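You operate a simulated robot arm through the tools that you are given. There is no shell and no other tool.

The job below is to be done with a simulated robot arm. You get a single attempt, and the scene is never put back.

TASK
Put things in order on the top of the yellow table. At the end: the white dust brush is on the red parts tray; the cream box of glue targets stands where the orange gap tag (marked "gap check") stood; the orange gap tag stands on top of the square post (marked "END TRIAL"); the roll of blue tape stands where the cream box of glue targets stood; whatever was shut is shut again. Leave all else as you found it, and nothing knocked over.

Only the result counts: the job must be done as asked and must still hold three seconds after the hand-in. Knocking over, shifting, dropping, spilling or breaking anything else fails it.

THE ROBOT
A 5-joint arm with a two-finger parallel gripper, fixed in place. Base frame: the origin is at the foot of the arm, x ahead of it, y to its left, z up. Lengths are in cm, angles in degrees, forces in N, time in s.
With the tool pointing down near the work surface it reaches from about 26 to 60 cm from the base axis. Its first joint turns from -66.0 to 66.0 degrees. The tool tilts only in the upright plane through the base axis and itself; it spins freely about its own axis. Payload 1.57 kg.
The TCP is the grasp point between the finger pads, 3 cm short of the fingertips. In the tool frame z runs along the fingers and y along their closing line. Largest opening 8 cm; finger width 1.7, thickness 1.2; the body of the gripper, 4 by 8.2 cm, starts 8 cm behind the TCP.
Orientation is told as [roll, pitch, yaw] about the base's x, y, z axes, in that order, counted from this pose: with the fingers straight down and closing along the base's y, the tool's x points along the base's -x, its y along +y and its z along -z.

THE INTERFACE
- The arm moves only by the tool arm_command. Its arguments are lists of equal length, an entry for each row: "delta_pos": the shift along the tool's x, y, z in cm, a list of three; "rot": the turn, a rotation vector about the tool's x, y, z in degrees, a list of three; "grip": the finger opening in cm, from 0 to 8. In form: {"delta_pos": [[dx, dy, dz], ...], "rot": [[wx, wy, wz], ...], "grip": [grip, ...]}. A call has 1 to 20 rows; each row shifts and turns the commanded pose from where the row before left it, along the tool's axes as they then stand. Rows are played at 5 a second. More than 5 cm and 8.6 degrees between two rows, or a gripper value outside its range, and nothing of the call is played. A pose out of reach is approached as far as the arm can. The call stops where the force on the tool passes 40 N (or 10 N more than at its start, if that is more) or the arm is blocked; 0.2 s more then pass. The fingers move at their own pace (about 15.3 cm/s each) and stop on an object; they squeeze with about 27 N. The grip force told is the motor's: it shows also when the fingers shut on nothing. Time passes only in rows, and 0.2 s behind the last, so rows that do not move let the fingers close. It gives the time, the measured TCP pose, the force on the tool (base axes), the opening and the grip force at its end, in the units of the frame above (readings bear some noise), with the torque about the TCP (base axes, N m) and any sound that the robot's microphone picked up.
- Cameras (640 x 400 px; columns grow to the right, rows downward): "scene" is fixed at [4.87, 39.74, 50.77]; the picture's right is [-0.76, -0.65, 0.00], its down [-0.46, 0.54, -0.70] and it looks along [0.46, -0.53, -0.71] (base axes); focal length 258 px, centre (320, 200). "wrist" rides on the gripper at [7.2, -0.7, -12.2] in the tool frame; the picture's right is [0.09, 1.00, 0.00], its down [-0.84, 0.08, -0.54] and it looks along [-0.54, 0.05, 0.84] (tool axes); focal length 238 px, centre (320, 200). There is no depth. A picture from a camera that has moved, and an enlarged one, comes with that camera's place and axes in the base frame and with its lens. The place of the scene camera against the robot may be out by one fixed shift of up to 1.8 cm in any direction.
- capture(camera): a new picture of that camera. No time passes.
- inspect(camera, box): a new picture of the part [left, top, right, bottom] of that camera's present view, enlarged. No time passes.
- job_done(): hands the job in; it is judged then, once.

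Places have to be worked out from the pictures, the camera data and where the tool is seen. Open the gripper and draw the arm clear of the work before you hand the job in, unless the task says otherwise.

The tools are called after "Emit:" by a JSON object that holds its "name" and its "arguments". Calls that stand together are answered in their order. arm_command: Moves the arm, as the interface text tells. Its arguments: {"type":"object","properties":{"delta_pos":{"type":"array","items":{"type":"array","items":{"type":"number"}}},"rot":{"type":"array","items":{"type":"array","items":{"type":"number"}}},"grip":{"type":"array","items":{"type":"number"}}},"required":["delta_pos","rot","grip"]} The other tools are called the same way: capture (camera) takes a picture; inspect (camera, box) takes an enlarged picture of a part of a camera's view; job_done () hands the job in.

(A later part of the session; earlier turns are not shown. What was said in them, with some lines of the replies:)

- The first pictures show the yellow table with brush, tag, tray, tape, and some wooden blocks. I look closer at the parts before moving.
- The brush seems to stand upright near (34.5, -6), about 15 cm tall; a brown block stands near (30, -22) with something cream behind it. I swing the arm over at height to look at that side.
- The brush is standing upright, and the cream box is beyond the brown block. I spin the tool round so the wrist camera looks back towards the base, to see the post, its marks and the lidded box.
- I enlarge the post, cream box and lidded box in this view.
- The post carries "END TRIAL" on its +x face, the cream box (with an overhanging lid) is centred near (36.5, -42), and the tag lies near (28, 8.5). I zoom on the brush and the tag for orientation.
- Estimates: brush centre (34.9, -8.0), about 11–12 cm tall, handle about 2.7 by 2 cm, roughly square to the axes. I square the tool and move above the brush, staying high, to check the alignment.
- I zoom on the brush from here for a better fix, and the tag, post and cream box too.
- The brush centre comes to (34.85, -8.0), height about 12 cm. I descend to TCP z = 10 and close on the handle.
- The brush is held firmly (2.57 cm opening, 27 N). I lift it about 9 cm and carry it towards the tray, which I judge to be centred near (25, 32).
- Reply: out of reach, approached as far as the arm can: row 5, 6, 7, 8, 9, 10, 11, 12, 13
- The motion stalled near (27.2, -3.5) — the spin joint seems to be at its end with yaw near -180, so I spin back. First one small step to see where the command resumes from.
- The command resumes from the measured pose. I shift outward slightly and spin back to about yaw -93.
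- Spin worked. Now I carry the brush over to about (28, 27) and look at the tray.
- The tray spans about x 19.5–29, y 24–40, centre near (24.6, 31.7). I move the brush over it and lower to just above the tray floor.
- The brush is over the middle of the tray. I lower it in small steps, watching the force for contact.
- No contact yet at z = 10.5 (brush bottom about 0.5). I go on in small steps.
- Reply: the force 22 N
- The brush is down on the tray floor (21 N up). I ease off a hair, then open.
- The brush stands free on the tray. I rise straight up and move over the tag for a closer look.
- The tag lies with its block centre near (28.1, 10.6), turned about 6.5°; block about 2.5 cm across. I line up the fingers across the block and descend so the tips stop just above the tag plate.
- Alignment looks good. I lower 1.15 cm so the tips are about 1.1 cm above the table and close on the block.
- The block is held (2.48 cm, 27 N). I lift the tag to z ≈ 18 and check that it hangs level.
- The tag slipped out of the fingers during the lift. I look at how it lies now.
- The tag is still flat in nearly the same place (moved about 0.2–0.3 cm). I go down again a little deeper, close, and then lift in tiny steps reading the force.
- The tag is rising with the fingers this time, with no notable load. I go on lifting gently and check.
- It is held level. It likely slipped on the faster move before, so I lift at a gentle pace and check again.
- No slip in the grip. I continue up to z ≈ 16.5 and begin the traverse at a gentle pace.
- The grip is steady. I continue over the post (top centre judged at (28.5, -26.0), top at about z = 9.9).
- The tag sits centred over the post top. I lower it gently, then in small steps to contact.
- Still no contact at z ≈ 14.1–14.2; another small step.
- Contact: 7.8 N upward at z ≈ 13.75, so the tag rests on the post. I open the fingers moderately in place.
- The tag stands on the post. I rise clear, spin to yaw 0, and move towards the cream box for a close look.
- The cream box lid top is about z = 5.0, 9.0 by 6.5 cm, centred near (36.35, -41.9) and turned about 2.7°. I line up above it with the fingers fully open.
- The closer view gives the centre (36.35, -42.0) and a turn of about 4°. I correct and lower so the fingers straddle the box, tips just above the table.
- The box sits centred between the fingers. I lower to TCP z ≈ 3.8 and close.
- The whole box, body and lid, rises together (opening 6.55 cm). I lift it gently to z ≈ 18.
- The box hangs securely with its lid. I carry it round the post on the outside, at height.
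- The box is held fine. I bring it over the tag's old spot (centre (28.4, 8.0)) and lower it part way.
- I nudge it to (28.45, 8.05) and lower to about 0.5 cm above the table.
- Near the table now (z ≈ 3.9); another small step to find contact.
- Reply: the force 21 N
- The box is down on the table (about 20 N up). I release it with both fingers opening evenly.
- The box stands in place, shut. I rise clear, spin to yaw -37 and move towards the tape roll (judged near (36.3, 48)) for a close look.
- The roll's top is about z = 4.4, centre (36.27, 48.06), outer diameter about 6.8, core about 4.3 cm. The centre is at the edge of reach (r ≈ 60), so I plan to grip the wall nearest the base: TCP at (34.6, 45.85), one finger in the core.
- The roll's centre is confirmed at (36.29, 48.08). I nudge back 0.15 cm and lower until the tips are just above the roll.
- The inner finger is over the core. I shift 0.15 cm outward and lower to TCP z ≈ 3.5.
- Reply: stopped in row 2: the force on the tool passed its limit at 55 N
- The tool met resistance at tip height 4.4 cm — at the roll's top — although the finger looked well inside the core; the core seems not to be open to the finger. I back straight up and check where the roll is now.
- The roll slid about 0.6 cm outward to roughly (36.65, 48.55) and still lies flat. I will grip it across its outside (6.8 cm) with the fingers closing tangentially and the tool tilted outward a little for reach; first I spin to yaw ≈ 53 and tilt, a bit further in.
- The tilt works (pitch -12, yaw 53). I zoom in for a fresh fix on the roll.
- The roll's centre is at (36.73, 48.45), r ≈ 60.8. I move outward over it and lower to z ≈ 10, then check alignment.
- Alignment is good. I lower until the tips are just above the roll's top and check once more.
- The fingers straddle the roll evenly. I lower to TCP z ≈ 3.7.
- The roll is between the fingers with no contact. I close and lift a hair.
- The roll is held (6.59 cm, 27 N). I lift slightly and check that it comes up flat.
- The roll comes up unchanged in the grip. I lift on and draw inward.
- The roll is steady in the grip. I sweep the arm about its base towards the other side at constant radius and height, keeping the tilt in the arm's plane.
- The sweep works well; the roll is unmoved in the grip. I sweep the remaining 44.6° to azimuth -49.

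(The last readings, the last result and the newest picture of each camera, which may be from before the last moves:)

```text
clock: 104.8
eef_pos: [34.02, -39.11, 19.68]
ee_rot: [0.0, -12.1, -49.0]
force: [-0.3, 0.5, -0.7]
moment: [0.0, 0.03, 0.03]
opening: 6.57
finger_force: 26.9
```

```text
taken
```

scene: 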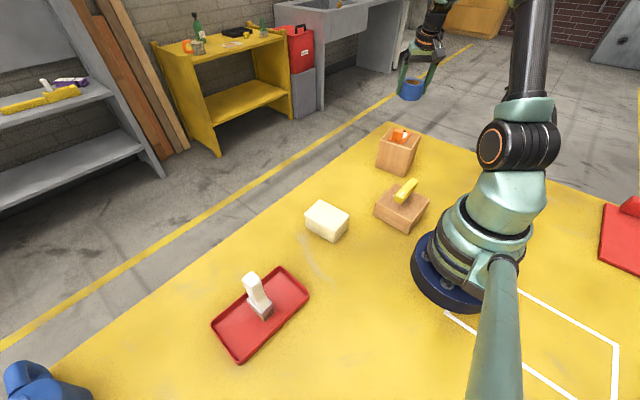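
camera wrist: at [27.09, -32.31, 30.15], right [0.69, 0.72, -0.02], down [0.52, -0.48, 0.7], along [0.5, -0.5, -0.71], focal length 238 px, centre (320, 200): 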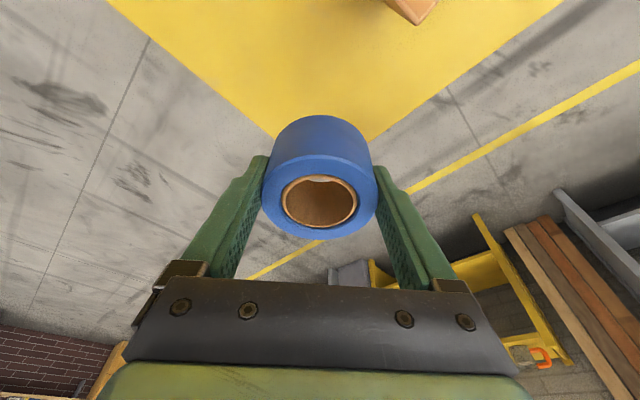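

I move out 3.5 cm to put the roll over the box's old spot (36.38, -42.0), and lower it part way.

Emit:
{"name": "arm_command", "arguments": {"delta_pos": [[-0.8, -0.03, 0.17], [-1.2, -0.04, 0.26], [-1.0, -0.03, 0.21], [-0.42, 0, 0.09], [0, 0, 0], [0.15, 0, 0.7], [0.25, 0, 1.2], [0.27, 0, 1.26], [0.27, 0, 1.26], [0.27, 0, 1.26], [0.27, 0, 1.26], [0.27, 0, 1.26], [0.2, 0, 1], [0.1, 0, 0.6], [0, 0, 0]], "rot": [[0, 0, 0], [0, 0, 0], [0, 0, 0], [0, 0, 0], [0, 0, 0], [0, 0, 0], [0, 0, 0], [0, 0, 0], [0, 0, 0], [0, 0, 0], [0, 0, 0], [0, 0, 0], [0, 0, 0], [0, 0, 0], [0, 0, 0]], "grip": [0, 0, 0, 0, 0, 0, 0, 0, 0, 0, 0, 0, 0, 0, 0]}}

Emit:
{"name": "capture", "arguments": {"camera": "wrist"}}

Emit:
{"name": "inspect", "arguments": {"camera": "scene", "box": [340, 40, 460, 180]}}

```text
clock: 108.0
eef_pos: [35.99, -41.73, 9.69]
ee_rot: [-0.2, -12.0, -48.9]
force: [-0.2, 0.3, -1.4]
moment: [0.01, 0.0, -0.02]
opening: 6.56
finger_force: 26.8
```

```text
taken
camera wrist: at [29.17, -34.99, 20.04], right [0.69, 0.72, -0.02], down [0.52, -0.48, 0.7], along [0.5, -0.5, -0.71], focal length 238 px, centre (320, 200)
```

wrist: 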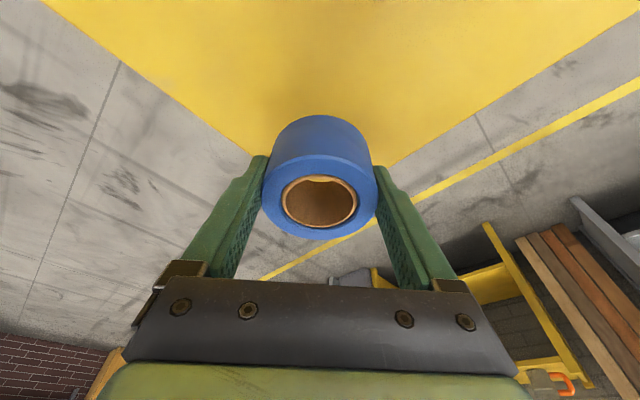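

```text
2.86 times, centred on (400, 110) of scene
camera zoom: at [4.87, 39.74, 50.77], right [-0.76, -0.65, 0.0], down [-0.46, 0.54, -0.7], along [0.46, -0.53, -0.71], focal length 739 px, centre (91, 457)
```

zoom: 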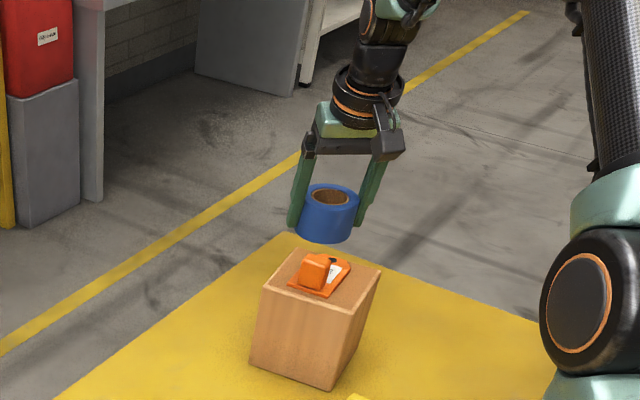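

Alignment is within 0.15 cm. I lower further to z ≈ 4.3, checking clearance to the post.

Emit:
{"name": "arm_command", "arguments": {"delta_pos": [[0.04, 0.03, 0.81], [0.21, 0, 0.98], [0.25, 0, 1.17], [0.1, 0, 0.6], [0, 0, 0]], "rot": [[0, 0, 0], [0, 0, 0], [0, 0, 0], [0, 0, 0], [0, 0, 0]], "grip": [0, 0, 0, 0, 0]}}

Emit:
{"name": "inspect", "arguments": {"camera": "scene", "box": [350, 60, 450, 170]}}

Emit:
{"name": "capture", "arguments": {"camera": "wrist"}}

```text
clock: 109.2
eef_pos: [36.16, -41.78, 5.98]
ee_rot: [0.0, -12.1, -48.9]
force: [-0.1, 0.7, -0.3]
moment: [-0.01, -0.01, 0.0]
opening: 6.55
finger_force: 27.2
```

```text
3.64 times, centred on (400, 115) of scene
camera zoom: at [4.87, 39.74, 50.77], right [-0.76, -0.65, 0.0], down [-0.46, 0.54, -0.7], along [0.46, -0.53, -0.71], focal length 940 px, centre (29, 509)
```

zoom: 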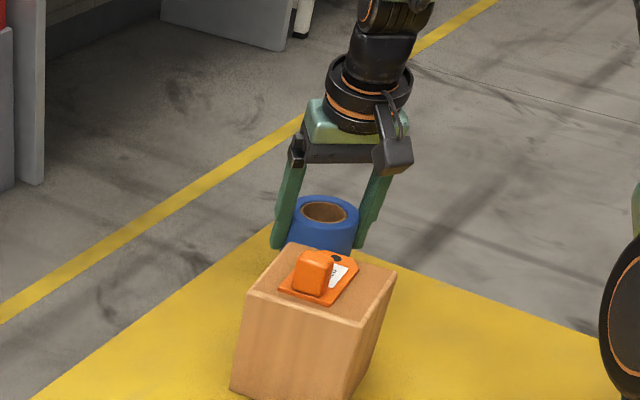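

```text
taken
camera wrist: at [29.28, -35.09, 16.48], right [0.69, 0.72, -0.02], down [0.52, -0.48, 0.7], along [0.5, -0.5, -0.71], focal length 238 px, centre (320, 200)
```

wrist: 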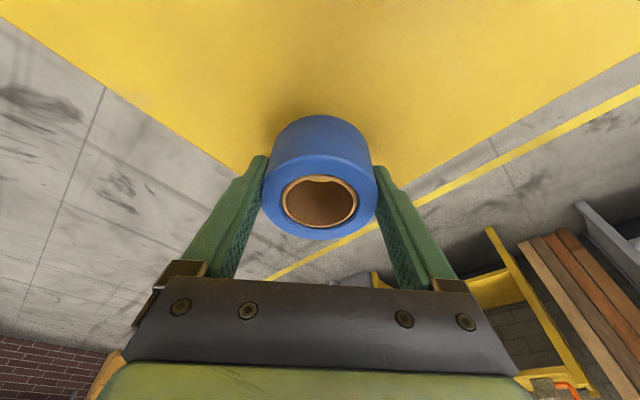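

Clear of the post. Lower to z ≈ 4.1, then small steps to contact.

Emit:
{"name": "arm_command", "arguments": {"delta_pos": [[0.15, 0, 0.7], [0.15, 0, 0.7], [0.08, 0, 0.39], [0, 0, 0]], "rot": [[0, 0, 0], [0, 0, 0], [0, 0, 0], [0, 0, 0]], "grip": [0, 0, 0, 0]}}

Emit:
{"name": "arm_command", "arguments": {"delta_pos": [[0.04, 0, 0.2], [0, 0, 0]], "rot": [[0, 0, 0], [0, 0, 0]], "grip": [0, 0]}}

```text
clock: 110.2
eef_pos: [36.26, -41.93, 4.11]
ee_rot: [-0.1, -12.0, -49.0]
force: [-0.5, 0.5, -0.6]
moment: [-0.03, -0.01, -0.01]
opening: 6.55
finger_force: 26.9
```

```text
clock: 110.8
eef_pos: [36.29, -41.97, 3.9]
ee_rot: [0.0, -12.0, -49.0]
force: [-0.6, -0.1, -0.3]
moment: [0.02, -0.02, 0.02]
opening: 6.57
finger_force: 27.3
```

Emit:
{"name": "arm_command", "arguments": {"delta_pos": [[0.03, 0, 0.15], [0, 0, 0]], "rot": [[0, 0, 0], [0, 0, 0]], "grip": [0, 0]}}

Emit:
{"name": "arm_command", "arguments": {"delta_pos": [[0.03, 0, 0.12], [0, 0, 0]], "rot": [[0, 0, 0], [0, 0, 0]], "grip": [0, 0]}}

```text
clock: 111.3
eef_pos: [36.28, -41.82, 3.87]
ee_rot: [0.1, -12.1, -48.9]
force: [0.7, 0.1, -0.8]
moment: [-0.03, 0.0, -0.02]
opening: 6.56
finger_force: 27.0
```

```text
clock: 112.0
eef_pos: [36.18, -41.86, 3.7]
ee_rot: [0.0, -12.1, -48.9]
force: [0.2, -0.1, -0.8]
moment: [0.02, -0.02, -0.02]
opening: 6.56
finger_force: 27.4
```

No contact yet at z ≈ 3.7 (it was picked at about 3.5); I continue in small steps.

Emit:
{"name": "arm_command", "arguments": {"delta_pos": [[0.025, 0, 0.12], [0, 0, 0]], "rot": [[0, 0, 0], [0, 0, 0]], "grip": [0, 0]}}

```text
clock: 112.5
eef_pos: [36.26, -41.9, 3.63]
ee_rot: [-0.1, -12.1, -49.0]
force: [-0.9, -0.3, -1.3]
moment: [0.01, 0.02, 0.04]
opening: 6.55
finger_force: 27.2
```

Emit:
{"name": "arm_command", "arguments": {"delta_pos": [[0.025, 0, 0.12], [0, 0, 0]], "rot": [[0, 0, 0], [0, 0, 0]], "grip": [0, 0]}}

```text
clock: 113.2
eef_pos: [36.31, -42.0, 3.58]
ee_rot: [0.0, -12.2, -49.0]
force: [-2.1, 2.5, 7.4]
moment: [0.27, 0.26, -0.02]
opening: 6.53
finger_force: 27.0
```

The roll has touched the table (7 N). I open the fingers and check.

Emit:
{"name": "arm_command", "arguments": {"delta_pos": [[0, 0, 0], [0, 0, 0], [0, 0, 0], [0, 0, 0]], "rot": [[0, 0, 0], [0, 0, 0], [0, 0, 0], [0, 0, 0]], "grip": [6.5, 7, 8, 8]}}

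Emit:
{"name": "inspect", "arguments": {"camera": "wrist", "box": [220, 90, 420, 260]}}

Emit:
{"name": "inspect", "arguments": {"camera": "scene", "box": [350, 80, 450, 170]}}

```text
clock: 114.2
eef_pos: [36.23, -41.89, 3.58]
ee_rot: [0.1, -12.1, -49.0]
force: [0.9, 0.2, 0.5]
moment: [-0.01, -0.01, -0.02]
opening: 8.02
finger_force: 0.1
```

```text
2.35 times, centred on (320, 175) of wrist
camera zoom: at [29.4, -35.12, 13.99], right [0.69, 0.72, -0.02], down [0.52, -0.48, 0.7], along [0.5, -0.5, -0.71], focal length 561 px, centre (320, 259)
```

zoom: 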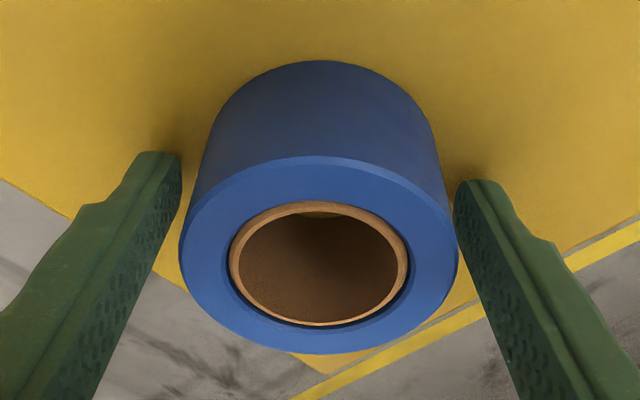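

```text
4.44 times, centred on (400, 125) of scene
camera zoom: at [4.87, 39.74, 50.77], right [-0.76, -0.65, 0.0], down [-0.46, 0.54, -0.7], along [0.46, -0.53, -0.71], focal length 1149 px, centre (-36, 533)
```

zoom: 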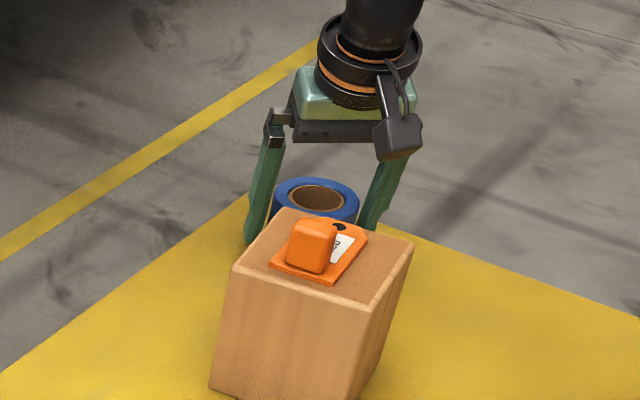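

The roll stands flat and free. I centre the fingers a touch and withdraw upward gently along the finger direction.

Emit:
{"name": "arm_command", "arguments": {"delta_pos": [[0, 0.2, 0], [0, 0, -0.5], [0, 0, -1], [0, 0, -2], [0, 0, -3], [-0.6, 0, -3], [-0.6, 0, -3], [-0.6, 0, -3], [0, 0, 0]], "rot": [[0, 0, 0], [0, 0, 0], [0, 0, 0], [0, 0, 0], [0, 0, 0], [0, 0, 0], [0, 0, 0], [0, 0, 0], [0, 0, 0]], "grip": [8, 8, 8, 8, 8, 8, 8, 8, 8]}}

Emit:
{"name": "capture", "arguments": {"camera": "wrist"}}

Emit:
{"name": "capture", "arguments": {"camera": "scene"}}

```text
clock: 116.2
eef_pos: [35.54, -40.66, 19.08]
ee_rot: [-0.1, -12.1, -49.0]
force: [-1.1, 0.4, -0.7]
moment: [-0.02, 0.01, -0.04]
opening: 7.99
finger_force: 0.1
```

```text
taken
camera wrist: at [28.72, -33.93, 29.52], right [0.69, 0.72, -0.02], down [0.52, -0.48, 0.71], along [0.5, -0.5, -0.71], focal length 238 px, centre (320, 200)
```

wrist: 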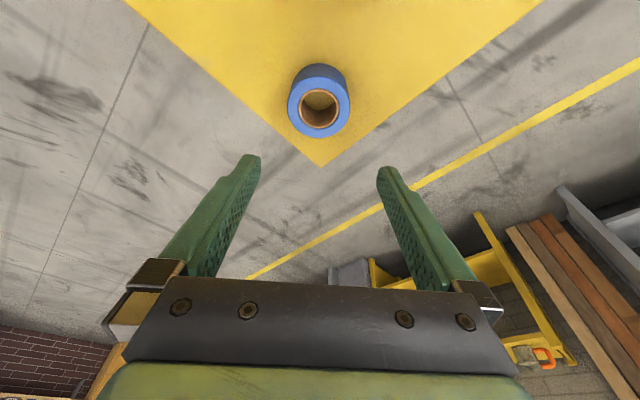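

```text
taken
```

scene: 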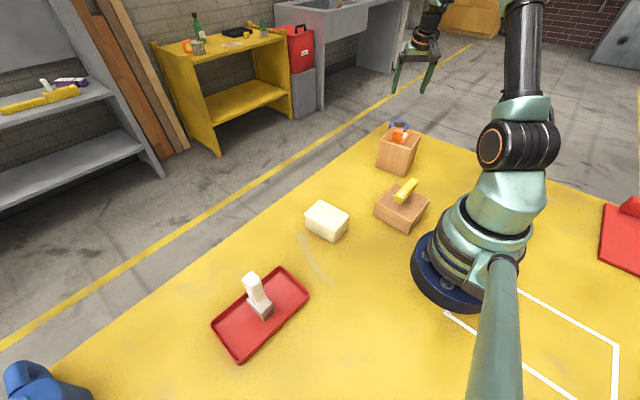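

The roll stands at about (36.3, -42.0), right on the box's old spot. I raise the arm further clear and do a final check of everything.

Emit:
{"name": "arm_command", "arguments": {"delta_pos": [[-0.6, 0, -3], [-0.6, 0, -3], [0, 0, -2], [0, 0, 0], [0, 0, 0]], "rot": [[0, 0, 0], [0, 0, 0], [0, 0, 0], [0, 0, 0], [0, 0, 0]], "grip": [8, 8, 8, 8, 8]}}

Emit:
{"name": "inspect", "arguments": {"camera": "scene", "box": [300, 100, 460, 250]}}

Emit:
{"name": "inspect", "arguments": {"camera": "scene", "box": [100, 200, 340, 380]}}

Emit:
{"name": "capture", "arguments": {"camera": "wrist"}}

```text
clock: 117.3
eef_pos: [35.07, -40.35, 27.02]
ee_rot: [-0.1, -12.0, -49.0]
force: [0.1, 0.2, 0.3]
moment: [-0.01, -0.03, 0.0]
opening: 8.0
finger_force: 0.0
```

```text
2.67 times, centred on (380, 175) of scene
camera zoom: at [4.87, 39.74, 50.77], right [-0.76, -0.65, 0.0], down [-0.46, 0.54, -0.7], along [0.46, -0.53, -0.71], focal length 689 px, centre (160, 267)
```

zoom: 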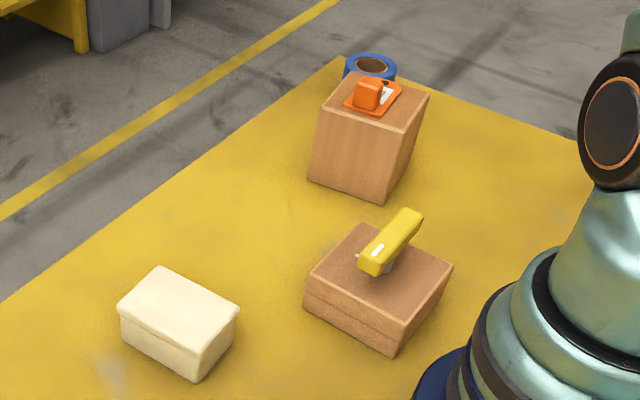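

```text
2.22 times, centred on (220, 290) of scene
camera zoom: at [4.87, 39.74, 50.77], right [-0.76, -0.65, 0.0], down [-0.46, 0.54, -0.7], along [0.46, -0.53, -0.71], focal length 574 px, centre (542, 0)
```

zoom: 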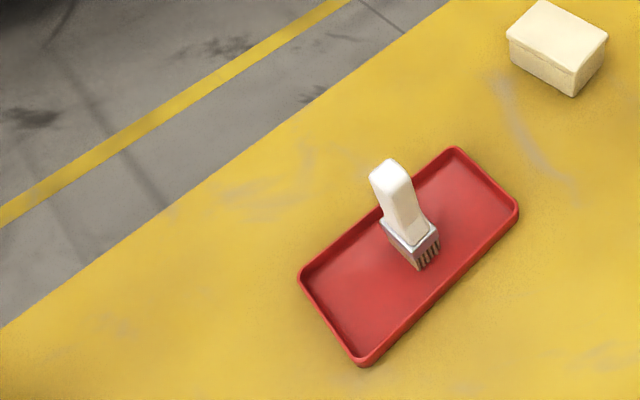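

```text
taken
camera wrist: at [28.23, -33.56, 37.51], right [0.69, 0.72, -0.02], down [0.52, -0.48, 0.71], along [0.5, -0.5, -0.71], focal length 238 px, centre (320, 200)
```

wrist: 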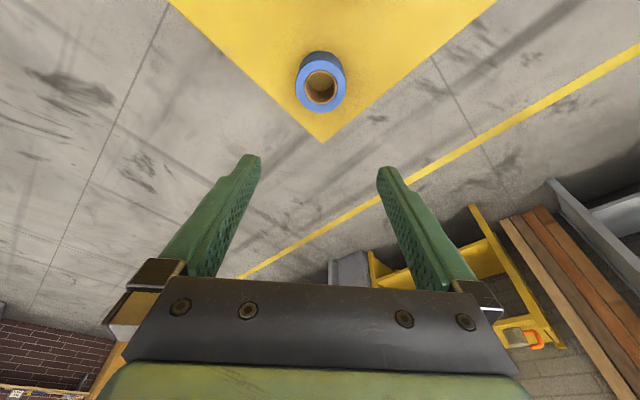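

All four things are in place: brush upright on the tray, shut cream box on the tag's old spot, tag on the post, roll on the box's old spot. The post, tray, lever box and kettle look unmoved, and the gripper is open and clear, so I hand in.

Emit:
{"name": "job_done", "arguments": {}}

```text
The job is handed in.
```

I've handed the job in. I don't have the verdict yet, but in the last pictures before the hand-in everything was where you asked for it:

| Item | End position |
|---|---|
| White dust brush | Standing upright on the red parts tray |
| Cream box of glue targets | Where the gap tag stood, at about (28.4, 8.0), lid still shut |
| Orange gap tag | Lying flat, block up as it was before, on top of the "END TRIAL" post |
| Roll of blue tape | Flat where the cream box stood, at about (36.3, -42.0) |

The post, the tray and the box with the yellow lever are unmoved. The blue kettle stayed well clear of every move. I opened only the gripper, so nothing needed shutting again. At hand-in the gripper was open and raised clear of the table.

Two moves didn't go cleanly:
- **Gap tag:** it slipped out of the fingers on the first lift and moved about 0.3 cm, still flat. The second, slower lift held.
- **Tape roll:** I first tried to grip it through the core, and the finger met resistance at the top of the roll. That pushed the roll about 0.6 cm outward, so I gripped it across the outside instead.
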